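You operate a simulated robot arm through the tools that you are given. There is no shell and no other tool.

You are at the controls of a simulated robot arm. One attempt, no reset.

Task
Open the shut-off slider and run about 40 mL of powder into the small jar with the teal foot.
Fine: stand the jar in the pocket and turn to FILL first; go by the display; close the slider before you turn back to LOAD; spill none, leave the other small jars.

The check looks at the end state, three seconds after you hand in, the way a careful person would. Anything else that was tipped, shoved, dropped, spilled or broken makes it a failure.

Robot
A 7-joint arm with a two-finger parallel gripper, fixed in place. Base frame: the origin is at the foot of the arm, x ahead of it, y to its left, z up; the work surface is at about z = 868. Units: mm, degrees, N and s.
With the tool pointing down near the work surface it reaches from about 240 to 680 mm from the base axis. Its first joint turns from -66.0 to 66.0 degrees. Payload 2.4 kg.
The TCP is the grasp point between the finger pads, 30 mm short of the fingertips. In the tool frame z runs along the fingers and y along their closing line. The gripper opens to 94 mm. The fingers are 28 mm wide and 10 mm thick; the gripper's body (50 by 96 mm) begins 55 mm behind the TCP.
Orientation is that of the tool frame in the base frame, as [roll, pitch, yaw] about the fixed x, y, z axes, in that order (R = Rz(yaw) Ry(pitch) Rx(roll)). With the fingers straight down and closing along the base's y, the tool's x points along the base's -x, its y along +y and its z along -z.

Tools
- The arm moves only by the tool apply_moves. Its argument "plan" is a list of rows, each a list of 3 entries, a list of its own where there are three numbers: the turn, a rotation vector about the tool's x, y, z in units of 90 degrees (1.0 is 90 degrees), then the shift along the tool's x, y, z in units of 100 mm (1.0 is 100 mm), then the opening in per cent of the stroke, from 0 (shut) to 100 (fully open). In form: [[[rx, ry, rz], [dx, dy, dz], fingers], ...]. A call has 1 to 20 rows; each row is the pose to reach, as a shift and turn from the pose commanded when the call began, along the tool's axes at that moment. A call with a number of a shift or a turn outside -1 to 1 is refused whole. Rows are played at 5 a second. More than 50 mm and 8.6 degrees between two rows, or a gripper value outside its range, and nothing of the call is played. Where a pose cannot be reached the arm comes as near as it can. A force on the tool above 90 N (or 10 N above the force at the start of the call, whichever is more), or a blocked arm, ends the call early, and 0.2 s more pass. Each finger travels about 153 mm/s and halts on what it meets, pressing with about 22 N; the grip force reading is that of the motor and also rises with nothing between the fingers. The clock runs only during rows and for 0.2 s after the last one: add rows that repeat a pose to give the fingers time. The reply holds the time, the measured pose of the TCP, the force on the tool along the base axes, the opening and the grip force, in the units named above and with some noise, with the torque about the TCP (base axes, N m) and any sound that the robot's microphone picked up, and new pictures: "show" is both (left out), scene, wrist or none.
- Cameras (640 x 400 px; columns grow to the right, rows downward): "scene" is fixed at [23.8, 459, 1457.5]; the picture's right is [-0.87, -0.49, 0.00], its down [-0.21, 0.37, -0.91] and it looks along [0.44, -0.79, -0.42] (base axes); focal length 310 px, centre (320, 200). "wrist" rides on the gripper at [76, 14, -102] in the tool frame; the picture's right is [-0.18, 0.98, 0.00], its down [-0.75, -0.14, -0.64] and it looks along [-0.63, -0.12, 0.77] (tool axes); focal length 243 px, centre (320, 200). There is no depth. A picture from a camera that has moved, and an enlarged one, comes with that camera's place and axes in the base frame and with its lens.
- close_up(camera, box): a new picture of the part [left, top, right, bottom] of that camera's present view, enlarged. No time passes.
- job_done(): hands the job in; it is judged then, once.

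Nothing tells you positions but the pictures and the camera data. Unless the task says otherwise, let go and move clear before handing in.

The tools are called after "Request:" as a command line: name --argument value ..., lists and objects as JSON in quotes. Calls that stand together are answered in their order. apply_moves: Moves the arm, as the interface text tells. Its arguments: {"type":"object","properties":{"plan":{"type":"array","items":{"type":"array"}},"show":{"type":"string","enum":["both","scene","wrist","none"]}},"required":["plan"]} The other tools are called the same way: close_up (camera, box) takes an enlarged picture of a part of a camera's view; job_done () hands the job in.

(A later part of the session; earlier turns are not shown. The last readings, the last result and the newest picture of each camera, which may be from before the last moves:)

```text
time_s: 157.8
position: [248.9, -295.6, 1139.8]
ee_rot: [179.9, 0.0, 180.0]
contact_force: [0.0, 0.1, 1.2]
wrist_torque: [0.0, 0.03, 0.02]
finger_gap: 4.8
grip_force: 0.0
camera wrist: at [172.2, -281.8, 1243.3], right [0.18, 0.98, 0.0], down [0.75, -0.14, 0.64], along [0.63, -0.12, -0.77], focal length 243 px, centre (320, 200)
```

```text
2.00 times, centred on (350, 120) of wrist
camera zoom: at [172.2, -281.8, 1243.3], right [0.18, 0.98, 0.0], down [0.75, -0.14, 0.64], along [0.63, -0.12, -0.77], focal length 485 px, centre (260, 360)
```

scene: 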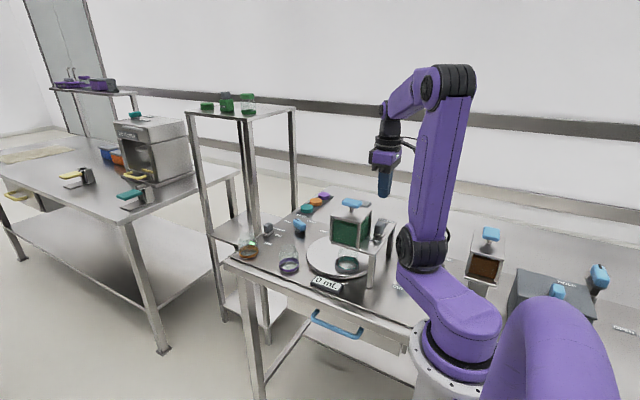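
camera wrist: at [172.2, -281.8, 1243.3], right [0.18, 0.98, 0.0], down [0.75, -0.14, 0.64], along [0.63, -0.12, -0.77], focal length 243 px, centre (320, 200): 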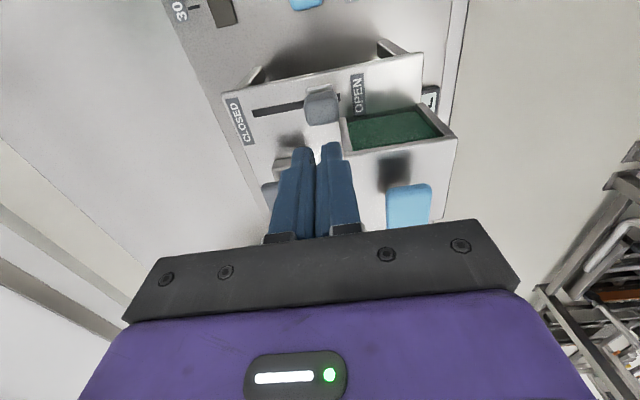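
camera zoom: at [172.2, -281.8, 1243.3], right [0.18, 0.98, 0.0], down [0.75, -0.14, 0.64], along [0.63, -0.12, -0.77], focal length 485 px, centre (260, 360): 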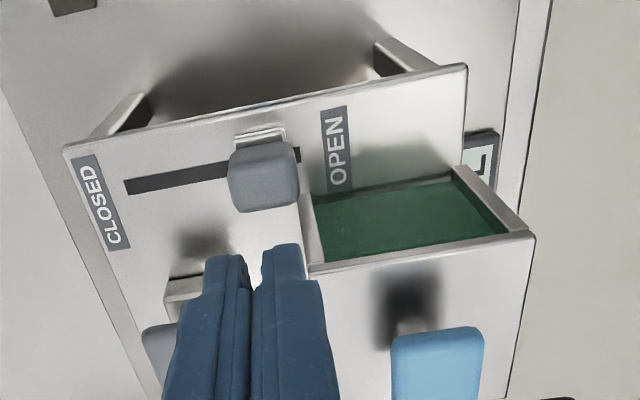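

The slider is fully open and not flowing. I'll move above the plunger handle.

Request:
apply_moves --plan '[[[0, 0, 0], [0, 0, -0.2], 5], [[0, 0, 0], [-0.2, 0.2, -0.2], 5], [[0, 0, 0], [-0.4, 0.4, -0.2], 5], [[0, 0, 0], [-0.66, 0.64, -0.2], 5], [[0, 0, 0], [-0.66, 0.64, -0.1], 5], [[0, 0, 0], [-0.66, 0.64, -0.05], 5]]' --show "both"

Request:
close_up --camera "scene" --box '[320, 160, 400, 230]'

Request:
close_up --camera "wrist" --box '[200, 20, 500, 220]'

```text
time_s: 159.2
position: [315.8, -233.1, 1144.4]
ee_rot: [179.8, 0.0, 180.0]
contact_force: [-0.2, -0.5, -0.2]
wrist_torque: [-0.02, -0.01, -0.01]
finger_gap: 4.7
grip_force: 0.0
camera wrist: at [238.3, -217.3, 1247.8], right [0.18, 0.98, 0.0], down [0.75, -0.14, 0.64], along [0.63, -0.12, -0.77], focal length 243 px, centre (320, 200)
```

scene: 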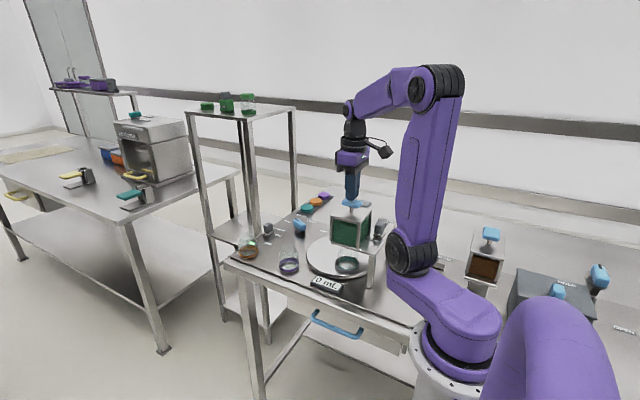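
wrist: 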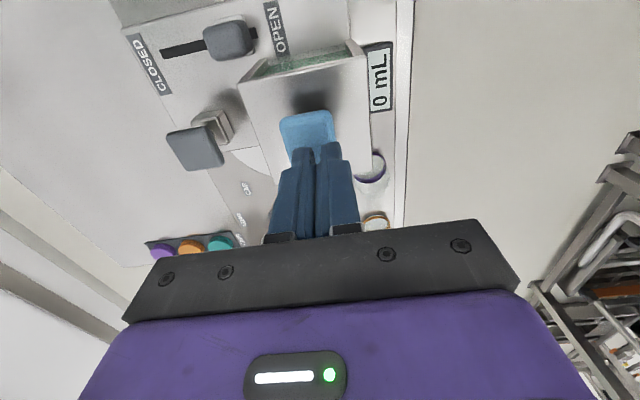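

```text
5.71 times, centred on (360, 195) of scene
camera zoom: at [23.8, 459.0, 1457.5], right [-0.87, -0.49, 0.0], down [-0.21, 0.37, -0.91], along [0.44, -0.79, -0.42], focal length 1774 px, centre (91, 229)
```

zoom: 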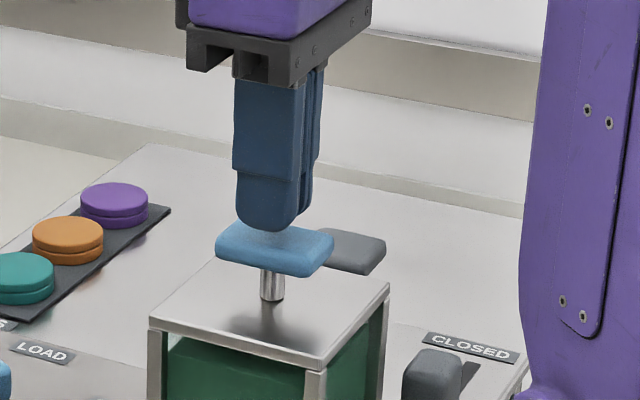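

```text
2.00 times, centred on (350, 120) of wrist
camera zoom: at [238.3, -217.3, 1247.8], right [0.18, 0.98, 0.0], down [0.75, -0.14, 0.64], along [0.63, -0.12, -0.77], focal length 485 px, centre (260, 360)
```

zoom: 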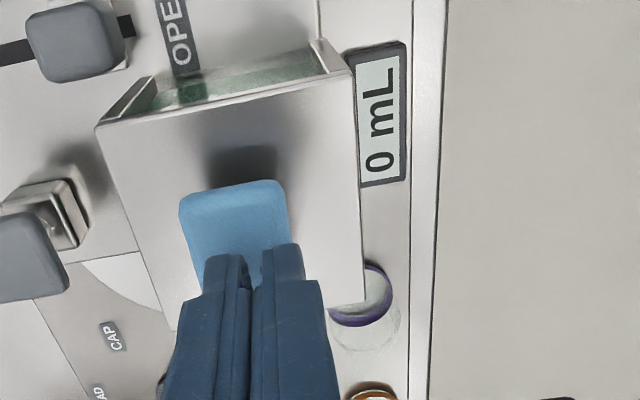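

One call: press the plunger to its click, lift, go beside the slider and push it shut (about 1.6 s of possible flow).

Request:
apply_moves --plan '[[[0, 0, 0], [0, 0, 0.12], 5], [[0, 0, 0], [0, 0, 0.21], 5], [[0, 0, 0], [0, 0, 0.225], 5], [[0, 0, 0], [0, 0, -0.05], 5], [[0, 0, 0], [0.35, -0.15, -0.1], 5], [[0, 0, 0], [0.688, -0.29, -0.1], 5], [[0, 0, 0], [0.688, -0.29, -0.05], 5], [[0, 0, 0], [0.688, -0.29, 0.4], 5], [[0, 0, 0], [0.688, -0.29, 0.8], 5], [[0, 0, 0], [0.688, -0.29, 1.0], 5], [[0, 0, 0], [0.688, -0.45, 1.0], 5], [[0, 0, 0], [0.688, -0.65, 1.0], 5], [[0, 0, 0], [0.688, -0.8, 1.0], 5], [[0, 0, 0], [0.688, -0.84, 1.0], 5]]' --show "both"

Request:
close_up --camera "scene" --box '[290, 200, 400, 300]'

```text
time_s: 162.2
position: [247.5, -315.9, 1043.6]
ee_rot: [179.9, 0.1, 180.0]
contact_force: [0.6, 0.1, 0.4]
wrist_torque: [0.04, -0.01, 0.0]
finger_gap: 4.2
grip_force: 0.0
heard: click
camera wrist: at [169.0, -302.0, 1147.0], right [0.18, 0.98, 0.0], down [0.75, -0.14, 0.64], along [0.63, -0.12, -0.77], focal length 243 px, centre (320, 200)
```

scene: 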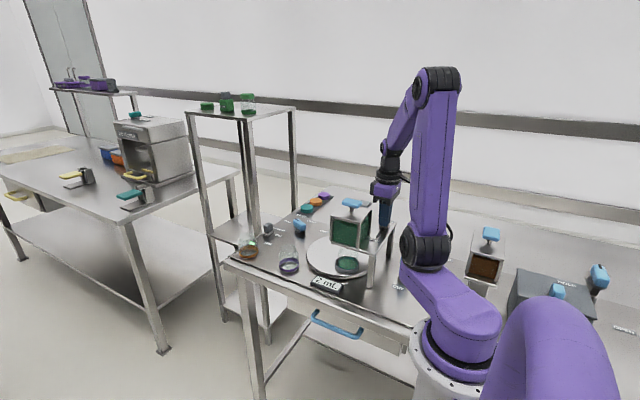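
wrist: 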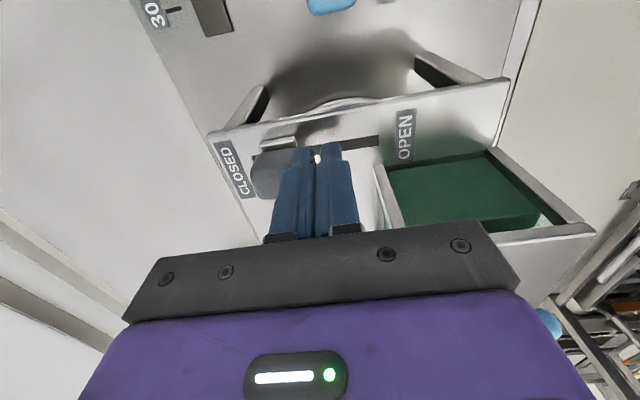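

```text
4.00 times, centred on (345, 250) of scene
camera zoom: at [23.8, 459.0, 1457.4], right [-0.87, -0.49, 0.0], down [-0.21, 0.37, -0.91], along [0.44, -0.79, -0.42], focal length 1242 px, centre (220, 0)
```

zoom: 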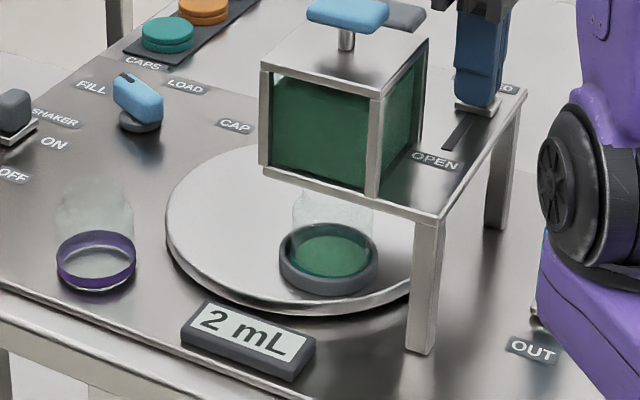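

The display reads 2 mL and green powder is in the jar: working the plunger with the gate open frees the powder. I'll make sure the slider is fully closed and the reading is steady.

Request:
apply_moves --plan '[[[0, 0, 0], [0, -0.02, 0], 5], [[0, 0, 0], [0, -0.03, 0], 5], [[0, 0, 0], [0, -0.03, 0], 5]]' --show "none"

Request:
close_up --camera "scene" --box '[290, 200, 400, 300]'

Request:
close_up --camera "scene" --box '[320, 235, 380, 285]'

```text
time_s: 163.0
position: [246.9, -318.6, 1043.6]
ee_rot: [179.9, 0.0, -180.0]
contact_force: [1.9, 7.3, -3.5]
wrist_torque: [0.2, -0.03, 0.0]
finger_gap: 0.6
grip_force: 0.1
```

```text
4.00 times, centred on (345, 250) of scene
camera zoom: at [23.9, 459.2, 1457.4], right [-0.87, -0.49, 0.0], down [-0.21, 0.37, -0.91], along [0.44, -0.79, -0.42], focal length 1242 px, centre (220, 0)
```

zoom: 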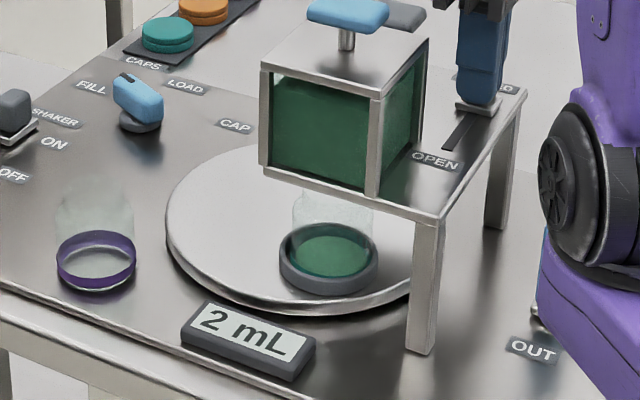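

```text
8.00 times, centred on (350, 260) of scene
camera zoom: at [23.9, 459.2, 1457.4], right [-0.87, -0.49, 0.0], down [-0.21, 0.37, -0.91], along [0.44, -0.79, -0.42], focal length 2484 px, centre (80, -280)
```

zoom: 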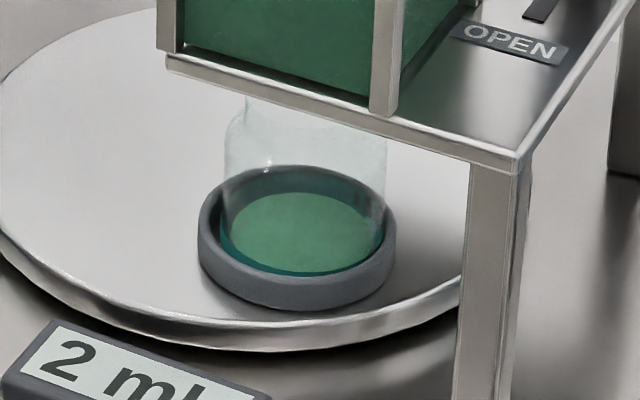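

Closed and steady at 2 mL. I'll regrip the slider and see whether powder now flows on opening.

Request:
apply_moves --plan '[[[0, 0, 0], [0, 0.03, 0], 5], [[0, 0, 0], [0, 0.03, -0.2], 5], [[0, 0, 0], [0, 0.0, -0.45], 30], [[0, 0, 0], [0, -0.15, -0.45], 60], [[0, 0, 0], [-0.025, -0.265, -0.4], 80], [[0, 0, 0], [-0.025, -0.265, -0.3], 80], [[0, 0, 0], [-0.025, -0.265, -0.3], 80]]' --show "wrist"

Request:
close_up --camera "wrist" --box '[200, 20, 440, 220]'

```text
time_s: 164.6
position: [248.0, -345.4, 1073.9]
ee_rot: [179.8, 0.0, 180.0]
contact_force: [0.5, 0.3, 0.7]
wrist_torque: [0.02, 0.02, 0.0]
finger_gap: 75.3
grip_force: 0.1
camera wrist: at [171.5, -331.3, 1177.6], right [0.18, 0.98, 0.0], down [0.75, -0.14, 0.64], along [0.63, -0.12, -0.77], focal length 243 px, centre (320, 200)
```

wrist: 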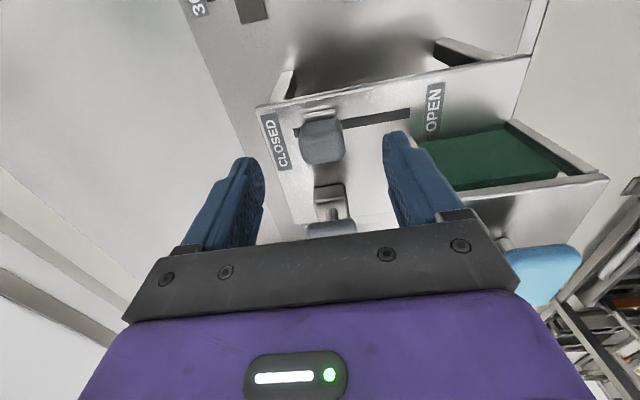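

```text
2.00 times, centred on (320, 120) of wrist
camera zoom: at [171.5, -331.3, 1177.6], right [0.18, 0.98, 0.0], down [0.75, -0.14, 0.64], along [0.63, -0.12, -0.77], focal length 485 px, centre (320, 360)
```

zoom: 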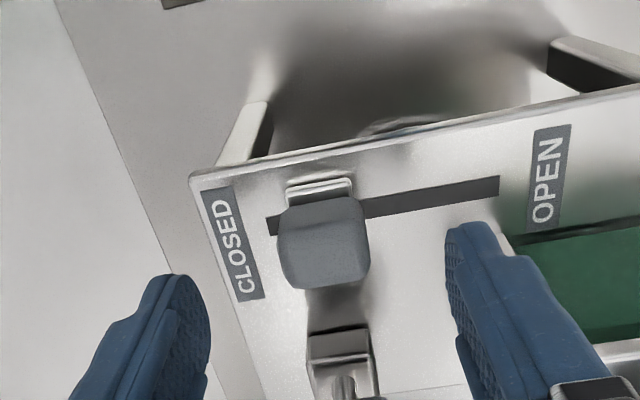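

Request:
apply_moves --plan '[[[0, 0, 0], [0, 0.005, 0.15], 80], [[0, 0, 0], [0, 0.005, 0.28], 80], [[0, 0, 0], [0, 0.005, 0.345], 80], [[0, 0, 0], [0, 0.005, 0.345], 60], [[0, 0, 0], [0, 0.005, 0.345], 48], [[0, 0, 0], [0, 0.005, 0.345], 42], [[0, 0, 0], [0, 0.005, 0.345], 38], [[0, 0, 0], [0, 0.005, 0.345], 35], [[0, 0, 0], [0, 0.005, 0.345], 32], [[0, 0, 0], [0, 0.005, 0.345], 22], [[0, 0, 0], [0, 0.005, 0.345], 22]]' --show "none"

Request:
apply_moves --plan '[[[0, 0, 0], [0, 0.05, 0], 22], [[0, 0, 0], [0, 0.1, 0], 22], [[0, 0, 0], [0, 0.14, 0], 22], [[0, 0, 0], [0, 0.14, 0], 22]]' --show "none"

Request:
close_up --camera "scene" --box '[290, 200, 400, 300]'

```text
time_s: 167.0
position: [248.9, -344.7, 1041.9]
ee_rot: [179.9, 0.1, -180.0]
contact_force: [-0.5, 4.8, 1.1]
wrist_torque: [0.01, 0.02, 0.0]
finger_gap: 31.2
grip_force: 45.1
```

```text
time_s: 168.0
position: [248.6, -331.3, 1040.7]
ee_rot: [-179.9, 0.1, 179.8]
contact_force: [-7.9, -0.6, 23.8]
wrist_torque: [-0.18, 0.08, 0.24]
finger_gap: 31.5
grip_force: 45.0
```

```text
4.00 times, centred on (345, 250) of scene
camera zoom: at [23.4, 459.3, 1457.4], right [-0.87, -0.49, 0.0], down [-0.21, 0.37, -0.91], along [0.44, -0.79, -0.42], focal length 1242 px, centre (220, 0)
```

zoom: 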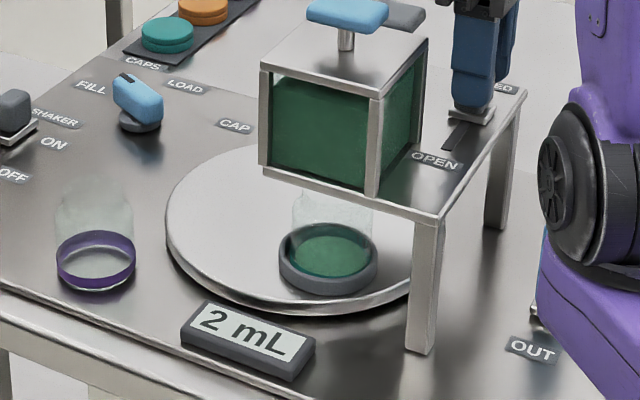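

Request:
apply_moves --plan '[[[0, 0, 0], [0, 0.04, -0.005], 22], [[0, 0, 0], [0, 0.08, -0.005], 22], [[0, 0, 0], [0, 0.12, -0.005], 22]]' --show "none"

Request:
close_up --camera "scene" --box '[290, 200, 400, 300]'

```text
time_s: 168.8
position: [248.6, -319.0, 1041.0]
ee_rot: [179.9, 0.0, -179.9]
contact_force: [-10.5, 0.0, 31.5]
wrist_torque: [-0.06, -0.17, -0.03]
finger_gap: 31.5
grip_force: 45.4
```

```text
4.00 times, centred on (345, 250) of scene
camera zoom: at [23.2, 459.3, 1457.4], right [-0.87, -0.49, 0.0], down [-0.21, 0.37, -0.91], along [0.44, -0.79, -0.42], focal length 1242 px, centre (220, 0)
```

zoom: 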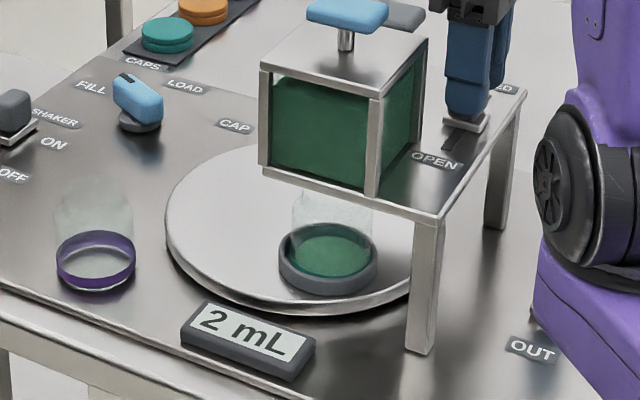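

Request:
apply_moves --plan '[[[0, 0, 0], [0.003, 0.04, -0.01], 22], [[0, 0, 0], [0.003, 0.08, -0.01], 22], [[0, 0, 0], [0.003, 0.12, -0.01], 22]]' --show "none"

Request:
close_up --camera "scene" --box '[290, 200, 400, 300]'

```text
time_s: 169.6
position: [248.3, -305.8, 1040.4]
ee_rot: [179.7, -0.1, 179.9]
contact_force: [-5.4, -0.3, -9.6]
wrist_torque: [-0.29, -0.98, 0.01]
finger_gap: 31.3
grip_force: 44.7
```

```text
4.00 times, centred on (345, 250) of scene
camera zoom: at [23.7, 458.9, 1457.5], right [-0.87, -0.49, 0.0], down [-0.21, 0.37, -0.91], along [0.44, -0.79, -0.42], focal length 1242 px, centre (220, 0)
```

zoom: 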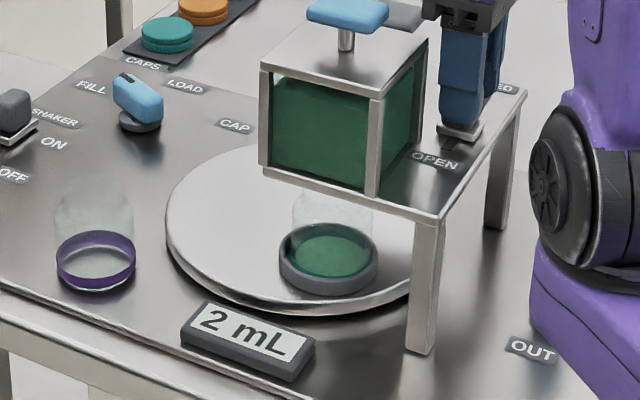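

No flow on its own, so powder only comes when the plunger is worked with the gate open. I'll open fully, let go, return to the plunger and watch what one stroke does.

Request:
apply_moves --plan '[[[0, 0, 0], [0, 0.05, 0.005], 22], [[0, 0, 0], [0, 0.1, 0.005], 22], [[0, 0, 0], [0, 0.14, 0.005], 22], [[0, 0, 0], [0, 0.14, 0.005], 22], [[0, 0, 0], [0, 0.12, 0], 34], [[0, 0, 0], [0, 0.12, 0], 42], [[0, 0, 0], [0, 0.12, 0], 48], [[0, 0, 0], [0, 0.12, 0], 48], [[0, 0, 0], [0, 0.12, -0.15], 48], [[0, 0, 0], [0, 0.12, -0.35], 48], [[0, 0, 0], [0, 0.12, -0.6], 48], [[0, 0, 0], [0, 0.12, -0.8], 30], [[0, 0, 0], [0, 0.12, -1.0], 5]]' --show "none"

Request:
apply_moves --plan '[[[0, 0, 0], [0, 0, -0.2], 5], [[0, 0, 0], [-0.2, 0.2, -0.2], 5], [[0, 0, 0], [-0.4, 0.4, -0.2], 5], [[0, 0, 0], [-0.66, 0.64, -0.2], 5], [[0, 0, 0], [-0.66, 0.64, -0.1], 5], [[0, 0, 0], [-0.66, 0.64, -0.05], 5]]' --show "both"

Request:
close_up --camera "scene" --box '[290, 190, 400, 300]'

```text
time_s: 172.4
position: [248.7, -296.8, 1142.6]
ee_rot: [179.9, 0.0, -180.0]
contact_force: [0.3, -0.2, 1.4]
wrist_torque: [-0.03, -0.01, -0.01]
finger_gap: 4.5
grip_force: 0.0
```

```text
time_s: 173.8
position: [316.2, -233.2, 1147.8]
ee_rot: [179.9, -0.1, 179.9]
contact_force: [-0.2, 0.1, -0.1]
wrist_torque: [0.01, -0.04, 0.02]
finger_gap: 4.7
grip_force: 0.1
camera wrist: at [238.6, -218.6, 1250.4], right [0.18, 0.98, 0.0], down [0.75, -0.14, 0.64], along [0.63, -0.12, -0.77], focal length 243 px, centre (320, 200)
```

scene: 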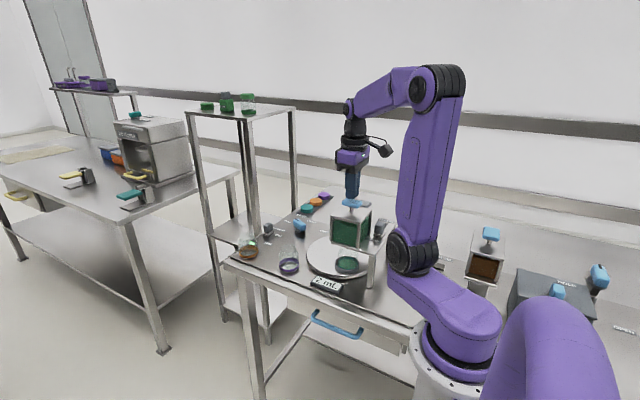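
wrist: 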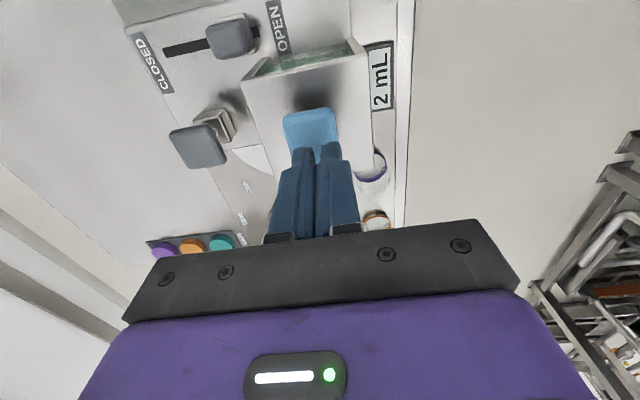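

```text
3.64 times, centred on (345, 245) of scene
camera zoom: at [23.8, 459.0, 1457.5], right [-0.87, -0.49, 0.0], down [-0.21, 0.37, -0.91], along [0.44, -0.79, -0.42], focal length 1129 px, centre (229, 36)
```

zoom: 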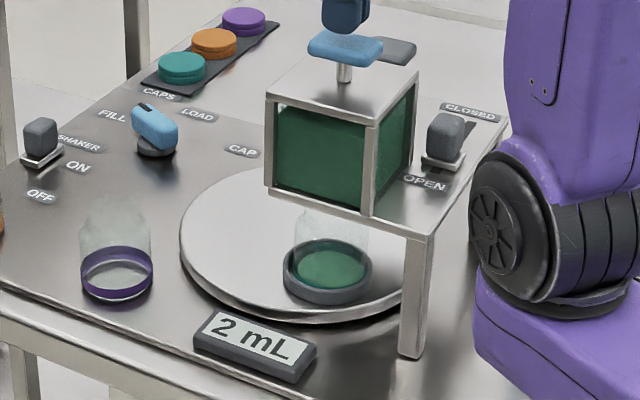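

Slider open, steady at 2 mL. One plunger stroke now, then read the display.

Request:
apply_moves --plan '[[[0, 0, 0], [0, 0, 0.12], 5], [[0, 0, 0], [0, 0, 0.2], 5], [[0, 0, 0], [0, 0, 0.25], 5], [[0, 0, 0], [0, 0, 0.12], 5], [[0, 0, 0], [0, 0, 0.05], 5]]' --show "none"

Request:
close_up --camera "scene" --box '[290, 190, 400, 300]'

```text
time_s: 175.0
position: [314.1, -232.3, 1141.0]
ee_rot: [179.8, -0.2, 179.9]
contact_force: [0.1, 0.0, 0.0]
wrist_torque: [0.0, 0.02, 0.01]
finger_gap: 4.5
grip_force: 0.0
heard: click
```

```text
3.64 times, centred on (345, 245) of scene
camera zoom: at [23.8, 459.0, 1457.5], right [-0.87, -0.49, 0.0], down [-0.21, 0.37, -0.91], along [0.44, -0.79, -0.42], focal length 1129 px, centre (229, 36)
```

zoom: 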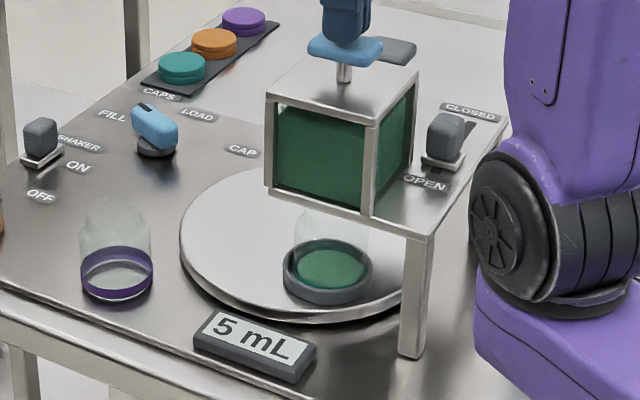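

Request:
apply_moves --plan '[[[0, 0, 0], [0, 0, 0], 5], [[0, 0, 0], [0, 0, 0], 5], [[0, 0, 0], [0, 0, 0], 5]]' --show "none"

Request:
close_up --camera "scene" --box '[290, 190, 400, 300]'

```text
time_s: 175.8
position: [314.4, -231.7, 1141.7]
ee_rot: [179.9, 0.0, -180.0]
contact_force: [0.1, -0.9, 0.0]
wrist_torque: [0.02, 0.0, -0.01]
finger_gap: 4.8
grip_force: 0.0
```

```text
3.64 times, centred on (345, 245) of scene
camera zoom: at [23.8, 459.0, 1457.5], right [-0.87, -0.49, 0.0], down [-0.21, 0.37, -0.91], along [0.44, -0.79, -0.42], focal length 1129 px, centre (229, 36)
```

zoom: 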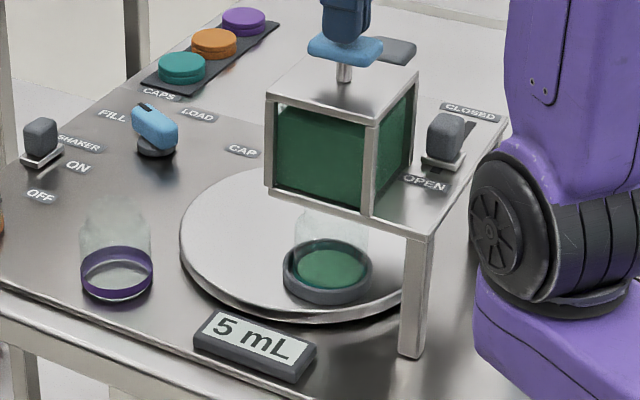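

It stops by itself: about 2.4 mL per stroke. I'll do three strokes and read again.

Request:
apply_moves --plan '[[[0, 0, 0], [0, 0, 0.12], 5], [[0, 0, 0], [0, 0, 0.19], 5], [[0, 0, 0], [0, 0, 0.08], 5], [[0, 0, 0], [0, 0, 0], 5], [[0, 0, 0], [0, 0, 0.12], 5], [[0, 0, 0], [0, 0, 0.19], 5], [[0, 0, 0], [0, 0, 0.08], 5], [[0, 0, 0], [0, 0, 0], 5], [[0, 0, 0], [0, 0, 0.12], 5], [[0, 0, 0], [0, 0, 0.19], 5], [[0, 0, 0], [0, 0, 0.08], 5], [[0, 0, 0], [0, 0, 0], 5]]' --show "none"

Request:
close_up --camera "scene" --box '[290, 190, 400, 300]'

```text
time_s: 178.4
position: [315.4, -232.1, 1142.4]
ee_rot: [179.9, 0.0, 180.0]
contact_force: [0.6, -0.4, -0.5]
wrist_torque: [0.0, 0.0, -0.04]
finger_gap: 4.6
grip_force: 0.0
heard: click, click, click
```

```text
3.64 times, centred on (345, 245) of scene
camera zoom: at [23.8, 459.0, 1457.5], right [-0.87, -0.49, 0.0], down [-0.21, 0.37, -0.91], along [0.44, -0.79, -0.42], focal length 1129 px, centre (229, 36)
```

zoom: 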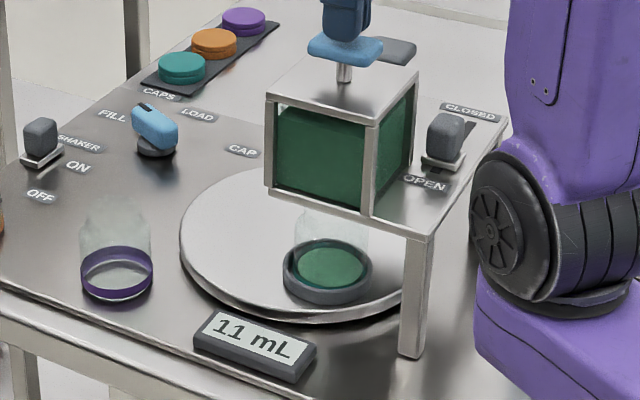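

11 mL after three clicks. Five more strokes.

Request:
apply_moves --plan '[[[0, 0, 0], [0, 0, 0.12], 5], [[0, 0, 0], [0, 0, 0.195], 5], [[0, 0, 0], [0, 0, 0.08], 5], [[0, 0, 0], [0, 0, 0], 5], [[0, 0, 0], [0, 0, 0.12], 5], [[0, 0, 0], [0, 0, 0.195], 5], [[0, 0, 0], [0, 0, 0.08], 5], [[0, 0, 0], [0, 0, 0], 5], [[0, 0, 0], [0, 0, 0.12], 5], [[0, 0, 0], [0, 0, 0.195], 5], [[0, 0, 0], [0, 0, 0.08], 5], [[0, 0, 0], [0, 0, 0], 5], [[0, 0, 0], [0, 0, 0.12], 5], [[0, 0, 0], [0, 0, 0.195], 5], [[0, 0, 0], [0, 0, 0.08], 5], [[0, 0, 0], [0, 0, 0], 5], [[0, 0, 0], [0, 0, 0.12], 5], [[0, 0, 0], [0, 0, 0.195], 5], [[0, 0, 0], [0, 0, 0.08], 5], [[0, 0, 0], [0, 0, 0], 5]]' --show "none"

Request:
close_up --camera "scene" --box '[290, 190, 400, 300]'

```text
time_s: 182.6
position: [314.6, -231.2, 1141.2]
ee_rot: [179.9, 0.0, 180.0]
contact_force: [-0.3, -0.1, -0.1]
wrist_torque: [-0.02, 0.0, 0.02]
finger_gap: 4.7
grip_force: 0.0
heard: click, click, click, click, click
```

```text
3.64 times, centred on (345, 245) of scene
camera zoom: at [23.8, 459.0, 1457.5], right [-0.87, -0.49, 0.0], down [-0.21, 0.37, -0.91], along [0.44, -0.79, -0.42], focal length 1129 px, centre (229, 36)
```

zoom: 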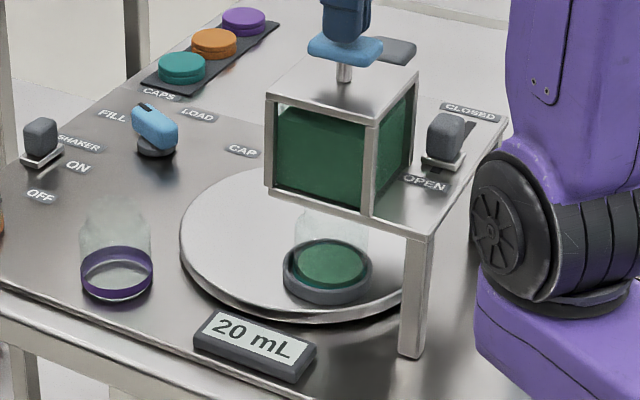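

20 mL. Five more strokes.

Request:
apply_moves --plan '[[[0, 0, 0], [0, 0, 0.12], 5], [[0, 0, 0], [0, 0, 0.195], 5], [[0, 0, 0], [0, 0, 0.08], 5], [[0, 0, 0], [0, 0, 0], 5], [[0, 0, 0], [0, 0, 0.12], 5], [[0, 0, 0], [0, 0, 0.195], 5], [[0, 0, 0], [0, 0, 0.08], 5], [[0, 0, 0], [0, 0, 0], 5], [[0, 0, 0], [0, 0, 0.12], 5], [[0, 0, 0], [0, 0, 0.195], 5], [[0, 0, 0], [0, 0, 0.08], 5], [[0, 0, 0], [0, 0, 0], 5], [[0, 0, 0], [0, 0, 0.12], 5], [[0, 0, 0], [0, 0, 0.195], 5], [[0, 0, 0], [0, 0, 0.08], 5], [[0, 0, 0], [0, 0, 0], 5], [[0, 0, 0], [0, 0, 0.12], 5], [[0, 0, 0], [0, 0, 0.195], 5], [[0, 0, 0], [0, 0, 0.08], 5], [[0, 0, 0], [0, 0, 0], 5]]' --show "none"

Request:
close_up --camera "scene" --box '[290, 190, 400, 300]'

Request:
close_up --camera "scene" --box '[320, 235, 380, 285]'

```text
time_s: 186.8
position: [314.1, -232.4, 1142.8]
ee_rot: [179.9, -0.1, 179.9]
contact_force: [-0.1, 0.5, -0.7]
wrist_torque: [-0.03, -0.01, 0.02]
finger_gap: 4.7
grip_force: 0.1
heard: click, click, click, click, click
```

```text
3.64 times, centred on (345, 245) of scene
camera zoom: at [23.8, 459.0, 1457.5], right [-0.87, -0.49, 0.0], down [-0.21, 0.37, -0.91], along [0.44, -0.79, -0.42], focal length 1129 px, centre (229, 36)
```

zoom: 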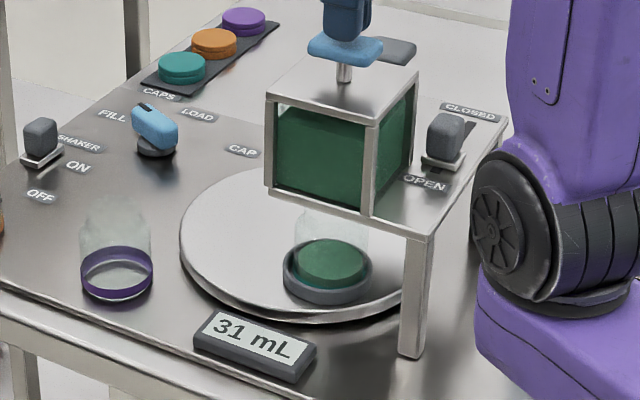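

```text
8.00 times, centred on (350, 260) of scene
camera zoom: at [23.8, 459.0, 1457.5], right [-0.87, -0.49, 0.0], down [-0.21, 0.37, -0.91], along [0.44, -0.79, -0.42], focal length 2484 px, centre (80, -280)
```

zoom: 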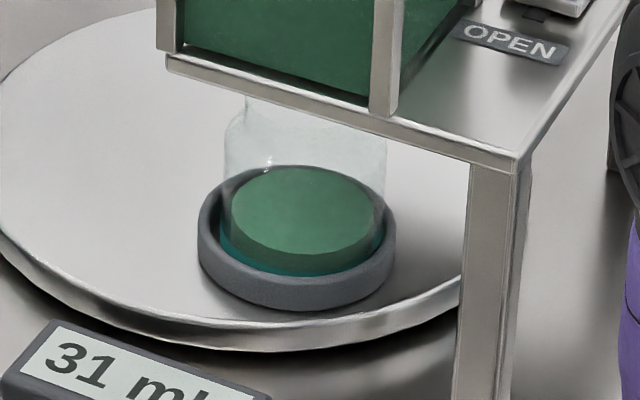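

31 mL with nothing spilled. Three more strokes.

Request:
apply_moves --plan '[[[0, 0, 0], [0, 0, 0.12], 5], [[0, 0, 0], [0, 0, 0.195], 5], [[0, 0, 0], [0, 0, 0.08], 5], [[0, 0, 0], [0, 0, 0], 5], [[0, 0, 0], [0, 0, 0.12], 5], [[0, 0, 0], [0, 0, 0.195], 5], [[0, 0, 0], [0, 0, 0.08], 5], [[0, 0, 0], [0, 0, 0], 5], [[0, 0, 0], [0, 0, 0.12], 5], [[0, 0, 0], [0, 0, 0.195], 5], [[0, 0, 0], [0, 0, 0.08], 5], [[0, 0, 0], [0, 0, 0], 5], [[0, 0, 0], [0, 0, 0], 5]]' --show "none"

Request:
close_up --camera "scene" --box '[290, 190, 400, 300]'

```text
time_s: 189.6
position: [314.6, -232.2, 1141.2]
ee_rot: [179.9, 0.1, 179.9]
contact_force: [0.1, 0.4, -0.5]
wrist_torque: [-0.03, -0.02, 0.0]
finger_gap: 4.6
grip_force: 0.1
heard: click, click, click
```

```text
3.64 times, centred on (345, 245) of scene
camera zoom: at [23.8, 459.0, 1457.5], right [-0.87, -0.49, 0.0], down [-0.21, 0.37, -0.91], along [0.44, -0.79, -0.42], focal length 1129 px, centre (229, 36)
```

zoom: 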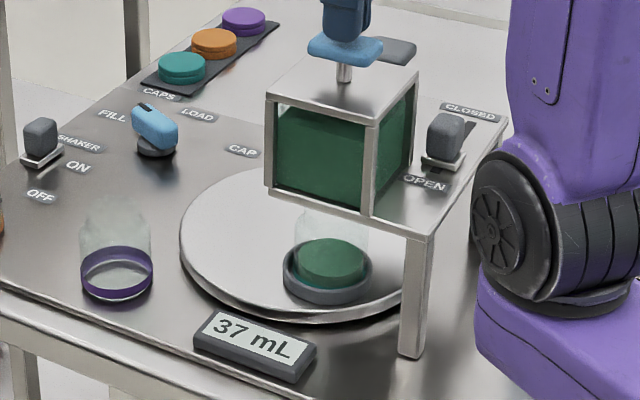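

Request:
apply_moves --plan '[[[0, 0, 0], [0, 0, 0.12], 5], [[0, 0, 0], [0, 0, 0.195], 5], [[0, 0, 0], [0, 0, 0.08], 5], [[0, 0, 0], [0, 0, 0], 5], [[0, 0, 0], [0, 0, 0], 5], [[0, 0, 0], [0, 0, 0], 5]]' --show "none"

Request:
close_up --camera "scene" --box '[290, 190, 400, 300]'

```text
time_s: 191.0
position: [314.9, -232.4, 1141.4]
ee_rot: [179.9, 0.0, -180.0]
contact_force: [-0.2, -0.2, 0.1]
wrist_torque: [0.03, -0.01, 0.0]
finger_gap: 4.6
grip_force: 0.0
heard: click
```

```text
3.64 times, centred on (345, 245) of scene
camera zoom: at [23.8, 459.0, 1457.5], right [-0.87, -0.49, 0.0], down [-0.21, 0.37, -0.91], along [0.44, -0.79, -0.42], focal length 1129 px, centre (229, 36)
```

zoom: 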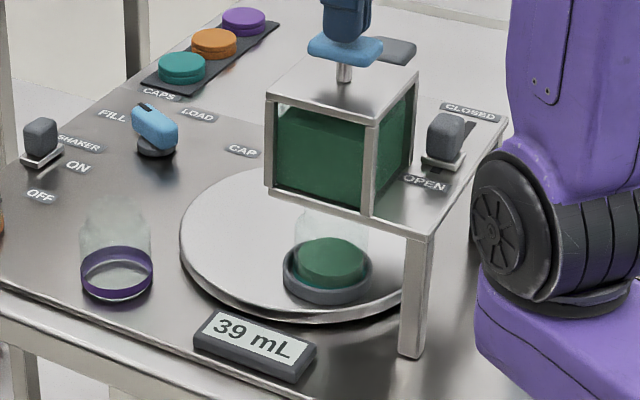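

39 mL, about 40 as asked, so I'll stop there. Next I'll push the slider shut.

Request:
apply_moves --plan '[[[0, 0, 0], [0, 0, -0.12], 5], [[0, 0, 0], [0.3, -0.13, -0.13], 5], [[0, 0, 0], [0.55, -0.24, -0.13], 5], [[0, 0, 0], [0.673, -0.296, -0.13], 5], [[0, 0, 0], [0.673, -0.296, -0.05], 5], [[0, 0, 0], [0.673, -0.296, 0.3], 5], [[0, 0, 0], [0.673, -0.296, 0.65], 5], [[0, 0, 0], [0.673, -0.296, 0.9], 5], [[0, 0, 0], [0.673, -0.296, 0.98], 5], [[0, 0, 0], [0.673, -0.42, 0.98], 5], [[0, 0, 0], [0.673, -0.54, 0.98], 5], [[0, 0, 0], [0.673, -0.66, 0.98], 5], [[0, 0, 0], [0.673, -0.77, 0.98], 5], [[0, 0, 0], [0.673, -0.84, 0.98], 5], [[0, 0, 0], [0.673, -0.865, 0.98], 5], [[0, 0, 0], [0.673, -0.865, 0.98], 5]]' --show "both"

Request:
close_up --camera "scene" --box '[290, 190, 400, 300]'

```text
time_s: 194.4
position: [248.1, -316.4, 1043.8]
ee_rot: [180.0, 0.0, -179.9]
contact_force: [1.4, 3.5, 1.0]
wrist_torque: [0.07, -0.04, 0.01]
finger_gap: 2.3
grip_force: 0.1
camera wrist: at [170.4, -303.3, 1146.7], right [0.18, 0.98, 0.0], down [0.75, -0.14, 0.64], along [0.63, -0.12, -0.77], focal length 243 px, centre (320, 200)
```

scene: 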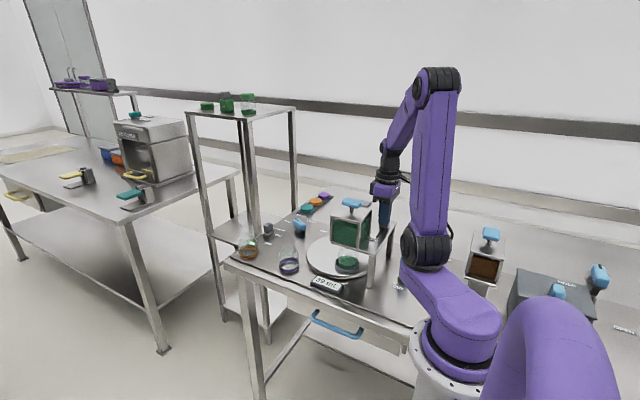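
wrist: 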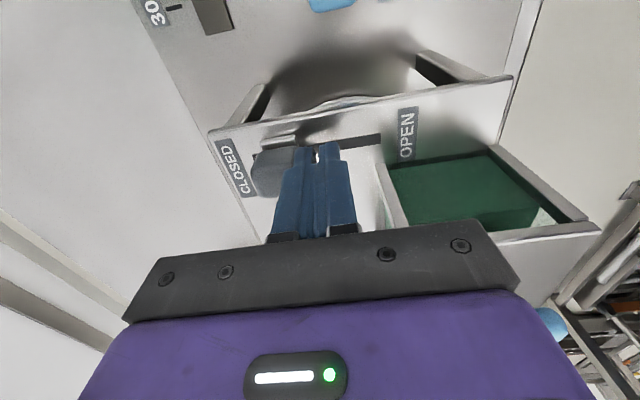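

```text
3.64 times, centred on (345, 245) of scene
camera zoom: at [23.9, 459.2, 1457.4], right [-0.87, -0.49, 0.0], down [-0.21, 0.37, -0.91], along [0.44, -0.79, -0.42], focal length 1129 px, centre (229, 36)
```

zoom: 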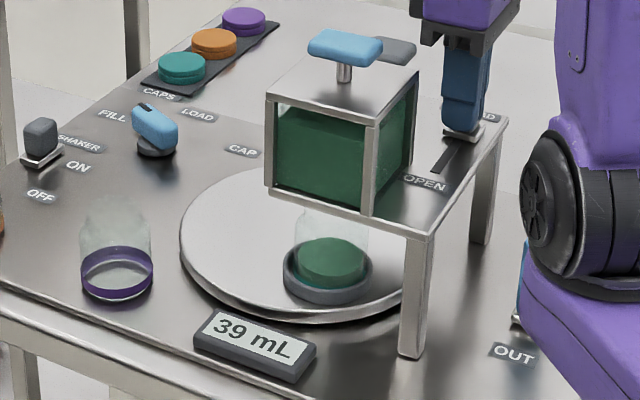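

Request:
apply_moves --plan '[[[0, 0, 0], [0, -0.02, 0], 5], [[0, 0, 0], [0, -0.03, 0], 5], [[0, 0, 0], [0, -0.03, 0], 5]]' --show "wrist"

Request:
close_up --camera "wrist" --box '[200, 40, 440, 240]'

```text
time_s: 195.2
position: [247.6, -319.9, 1043.4]
ee_rot: [179.8, 0.0, -179.9]
contact_force: [1.9, 10.0, 2.6]
wrist_torque: [0.17, -0.07, 0.04]
finger_gap: 0.1
grip_force: 0.0
camera wrist: at [170.3, -305.5, 1146.6], right [0.18, 0.98, 0.0], down [0.75, -0.14, 0.64], along [0.63, -0.12, -0.77], focal length 243 px, centre (320, 200)
```

wrist: 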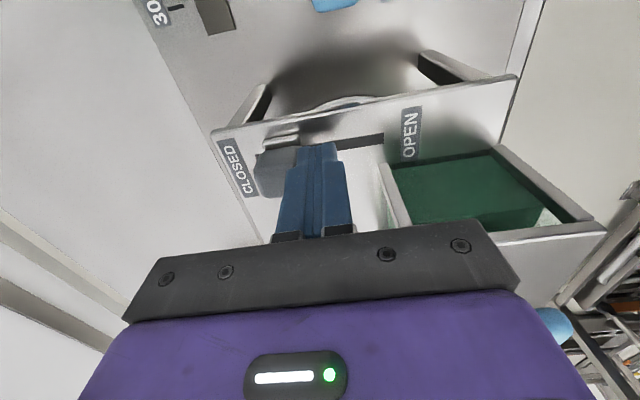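

```text
2.00 times, centred on (320, 140) of wrist
camera zoom: at [170.3, -305.5, 1146.6], right [0.18, 0.98, 0.0], down [0.75, -0.14, 0.64], along [0.63, -0.12, -0.77], focal length 485 px, centre (320, 320)
```

zoom: 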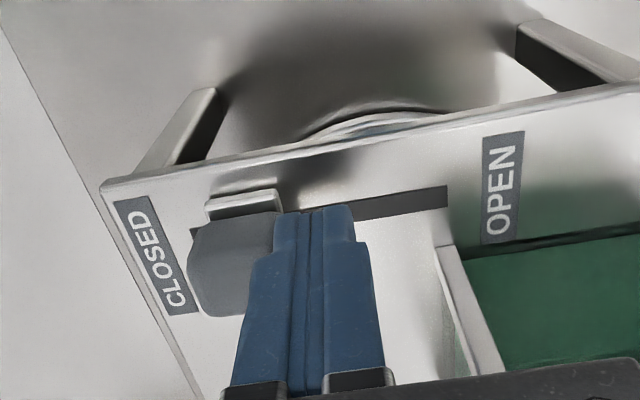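

The slider is at its closed stop. I'll back off, rise and go to the knob to bring the jar back to LOAD.

Request:
apply_moves --plan '[[[0, 0, 0], [0, 0.03, 0], 5], [[0, 0, 0], [0, 0.03, -0.2], 5], [[0, 0, 0], [0, 0.03, -0.45], 5], [[0, 0, 0], [0, 0.03, -0.7], 20], [[0, 0, 0], [0, 0.03, -1.0], 40]]' --show "none"

Request:
apply_moves --plan '[[[0, 0, 0], [0, -0.1, -0.3], 50], [[0, 0, 0], [-0.3, -0.2, -0.35], 60], [[0, 0, 0], [-0.6, -0.3, -0.35], 60], [[0, 0, 0], [-0.9, -0.4, -0.35], 60], [[0, 0, 0], [-1.0, -0.42, -0.35], 60]]' --show "scene"

Request:
close_up --camera "scene" --box '[290, 190, 400, 300]'

```text
time_s: 196.4
position: [245.7, -319.7, 1143.6]
ee_rot: [179.9, 0.0, -180.0]
contact_force: [0.3, -0.1, 0.3]
wrist_torque: [-0.02, -0.02, -0.02]
finger_gap: 37.6
grip_force: 0.2
```

```text
time_s: 197.6
position: [347.2, -360.3, 1178.1]
ee_rot: [179.9, -0.1, -180.0]
contact_force: [-0.4, -0.1, -0.3]
wrist_torque: [0.0, 0.02, -0.02]
finger_gap: 56.3
grip_force: 0.0
```

scene: 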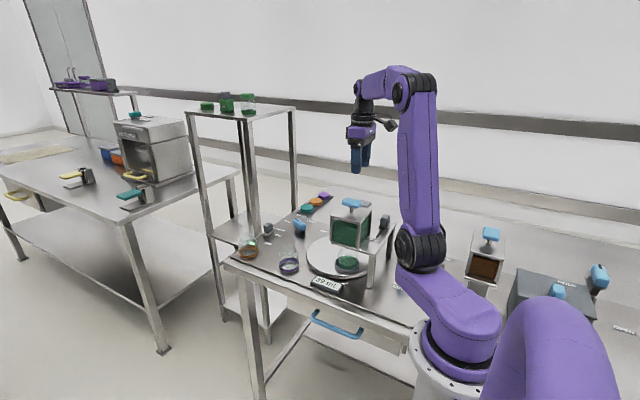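

```text
3.64 times, centred on (345, 245) of scene
camera zoom: at [23.8, 459.0, 1457.5], right [-0.87, -0.49, 0.0], down [-0.21, 0.37, -0.91], along [0.44, -0.79, -0.42], focal length 1129 px, centre (229, 36)
```

zoom: 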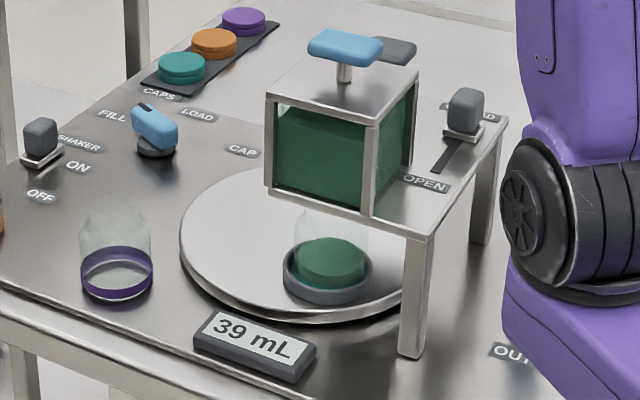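

Slider closed, 39 mL steady. On to the knob.

Request:
apply_moves --plan '[[[0, 0, 0], [-0.3, -0.02, 0], 60], [[0, 0, 0], [-0.6, -0.03, 0], 60], [[0, 0, 0], [-0.9, -0.05, 0], 60], [[0, 0, 0], [-1.0, -0.05, 0], 60]]' --show "none"

Request:
apply_moves --plan '[[[0, 0, 0.07], [-0.3, 0, 0.2], 60], [[0, 0, 0.14], [-0.6, 0, 0.4], 60], [[0, 0, 0.21], [-0.9, 0, 0.6], 60], [[0, 0, 0.279], [-1.0, 0, 0.8], 60], [[0, 0, 0.279], [-1.0, 0, 1.0], 60]]' --show "none"

Request:
apply_moves --plan '[[[0, 0, 0], [-0.05, 0.02, 0.2], 60], [[0, 0, 0], [-0.1, 0.04, 0.4], 60], [[0, 0, 0], [-0.11, 0.05, 0.6], 60], [[0, 0, 0], [-0.11, 0.05, 0.9], 60], [[0, 0, 0], [-0.11, 0.05, 1.0], 60]]' --show "wrist"

Request:
close_up --camera "wrist" --box '[220, 40, 420, 240]'

```text
time_s: 198.6
position: [448.4, -364.2, 1178.8]
ee_rot: [179.8, 0.0, -179.9]
contact_force: [0.4, 0.6, 0.5]
wrist_torque: [0.03, 0.0, 0.05]
finger_gap: 56.6
grip_force: 0.2
```

```text
time_s: 199.8
position: [548.9, -365.1, 1078.8]
ee_rot: [179.9, 0.0, 154.8]
contact_force: [0.8, 0.3, 0.2]
wrist_torque: [0.03, -0.02, 0.0]
finger_gap: 56.3
grip_force: 0.1
```

```text
time_s: 201.0
position: [558.9, -366.0, 978.3]
ee_rot: [180.0, -0.1, 155.0]
contact_force: [0.0, -0.3, -0.4]
wrist_torque: [0.05, 0.03, 0.02]
finger_gap: 56.3
grip_force: 0.1
camera wrist: at [495.2, -320.4, 1081.7], right [0.58, 0.81, 0.0], down [0.62, -0.45, 0.64], along [0.52, -0.37, -0.77], focal length 243 px, centre (320, 200)
```

wrist: 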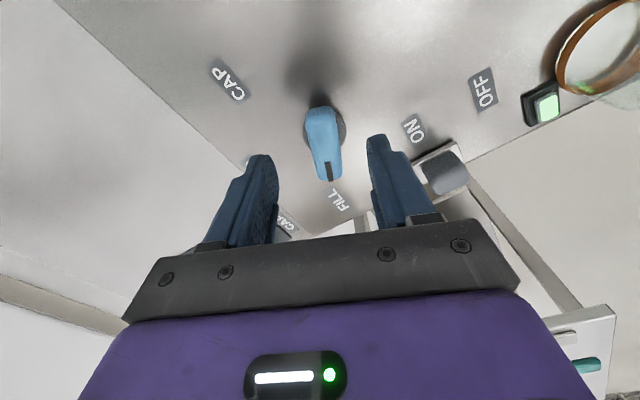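

```text
2.00 times, centred on (320, 140) of wrist
camera zoom: at [495.2, -320.4, 1081.7], right [0.58, 0.81, 0.0], down [0.62, -0.45, 0.64], along [0.52, -0.37, -0.77], focal length 485 px, centre (320, 320)
```

zoom: 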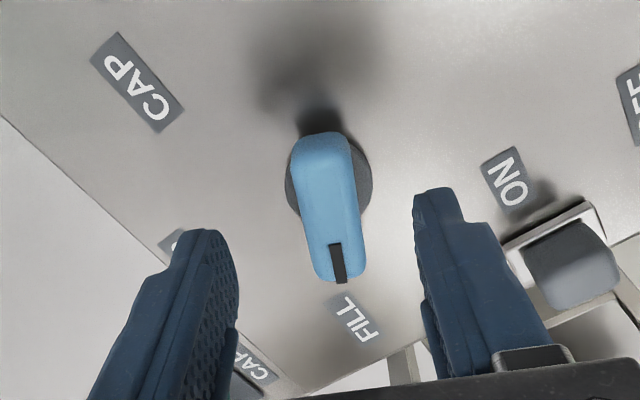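

Request:
apply_moves --plan '[[[0, 0, 0], [0, 0, 0.2], 60], [[0, 0, 0], [0, 0, 0.4], 60], [[0, 0, 0], [0, 0, 0.53], 60], [[0, 0, 0], [0, 0, 0.625], 60], [[0, 0, 0], [0, 0, 0.625], 45], [[0, 0, 0], [0, 0, 0.625], 36], [[0, 0, 0], [0, 0, 0.625], 31], [[0, 0, 0], [0, 0, 0.625], 28], [[0, 0, 0], [0, 0, 0.625], 24], [[0, 0, 0], [0, 0, 0.625], 10], [[0, 0, 0], [0, 0, 0.625], 10]]' --show "wrist"

Request:
close_up --camera "scene" --box '[270, 190, 400, 300]'

```text
time_s: 203.4
position: [560.3, -365.0, 916.8]
ee_rot: [179.9, 0.0, 154.9]
contact_force: [0.2, 0.1, -0.3]
wrist_torque: [-0.24, 0.12, 0.01]
finger_gap: 23.9
grip_force: 44.4
camera wrist: at [495.7, -319.5, 1019.6], right [0.58, 0.81, 0.0], down [0.62, -0.45, 0.64], along [0.52, -0.37, -0.77], focal length 243 px, centre (320, 200)
```

wrist: 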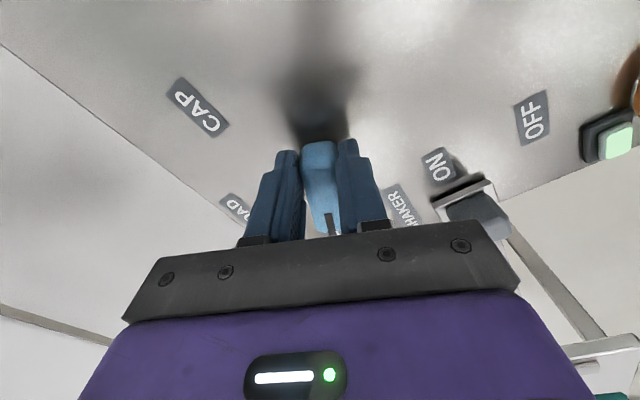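

```text
3.64 times, centred on (335, 245) of scene
camera zoom: at [23.8, 459.0, 1457.5], right [-0.87, -0.49, 0.0], down [-0.21, 0.37, -0.91], along [0.44, -0.79, -0.42], focal length 1129 px, centre (266, 36)
```

zoom: 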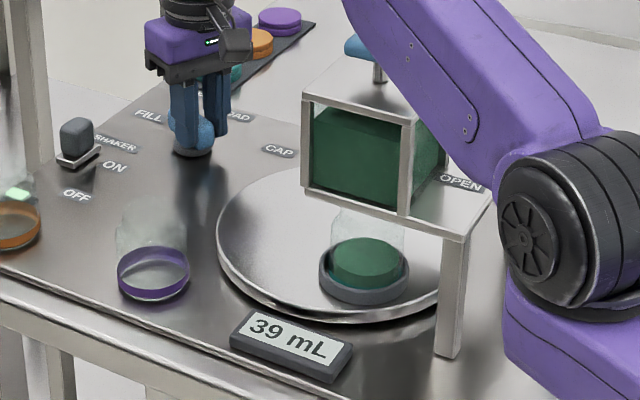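

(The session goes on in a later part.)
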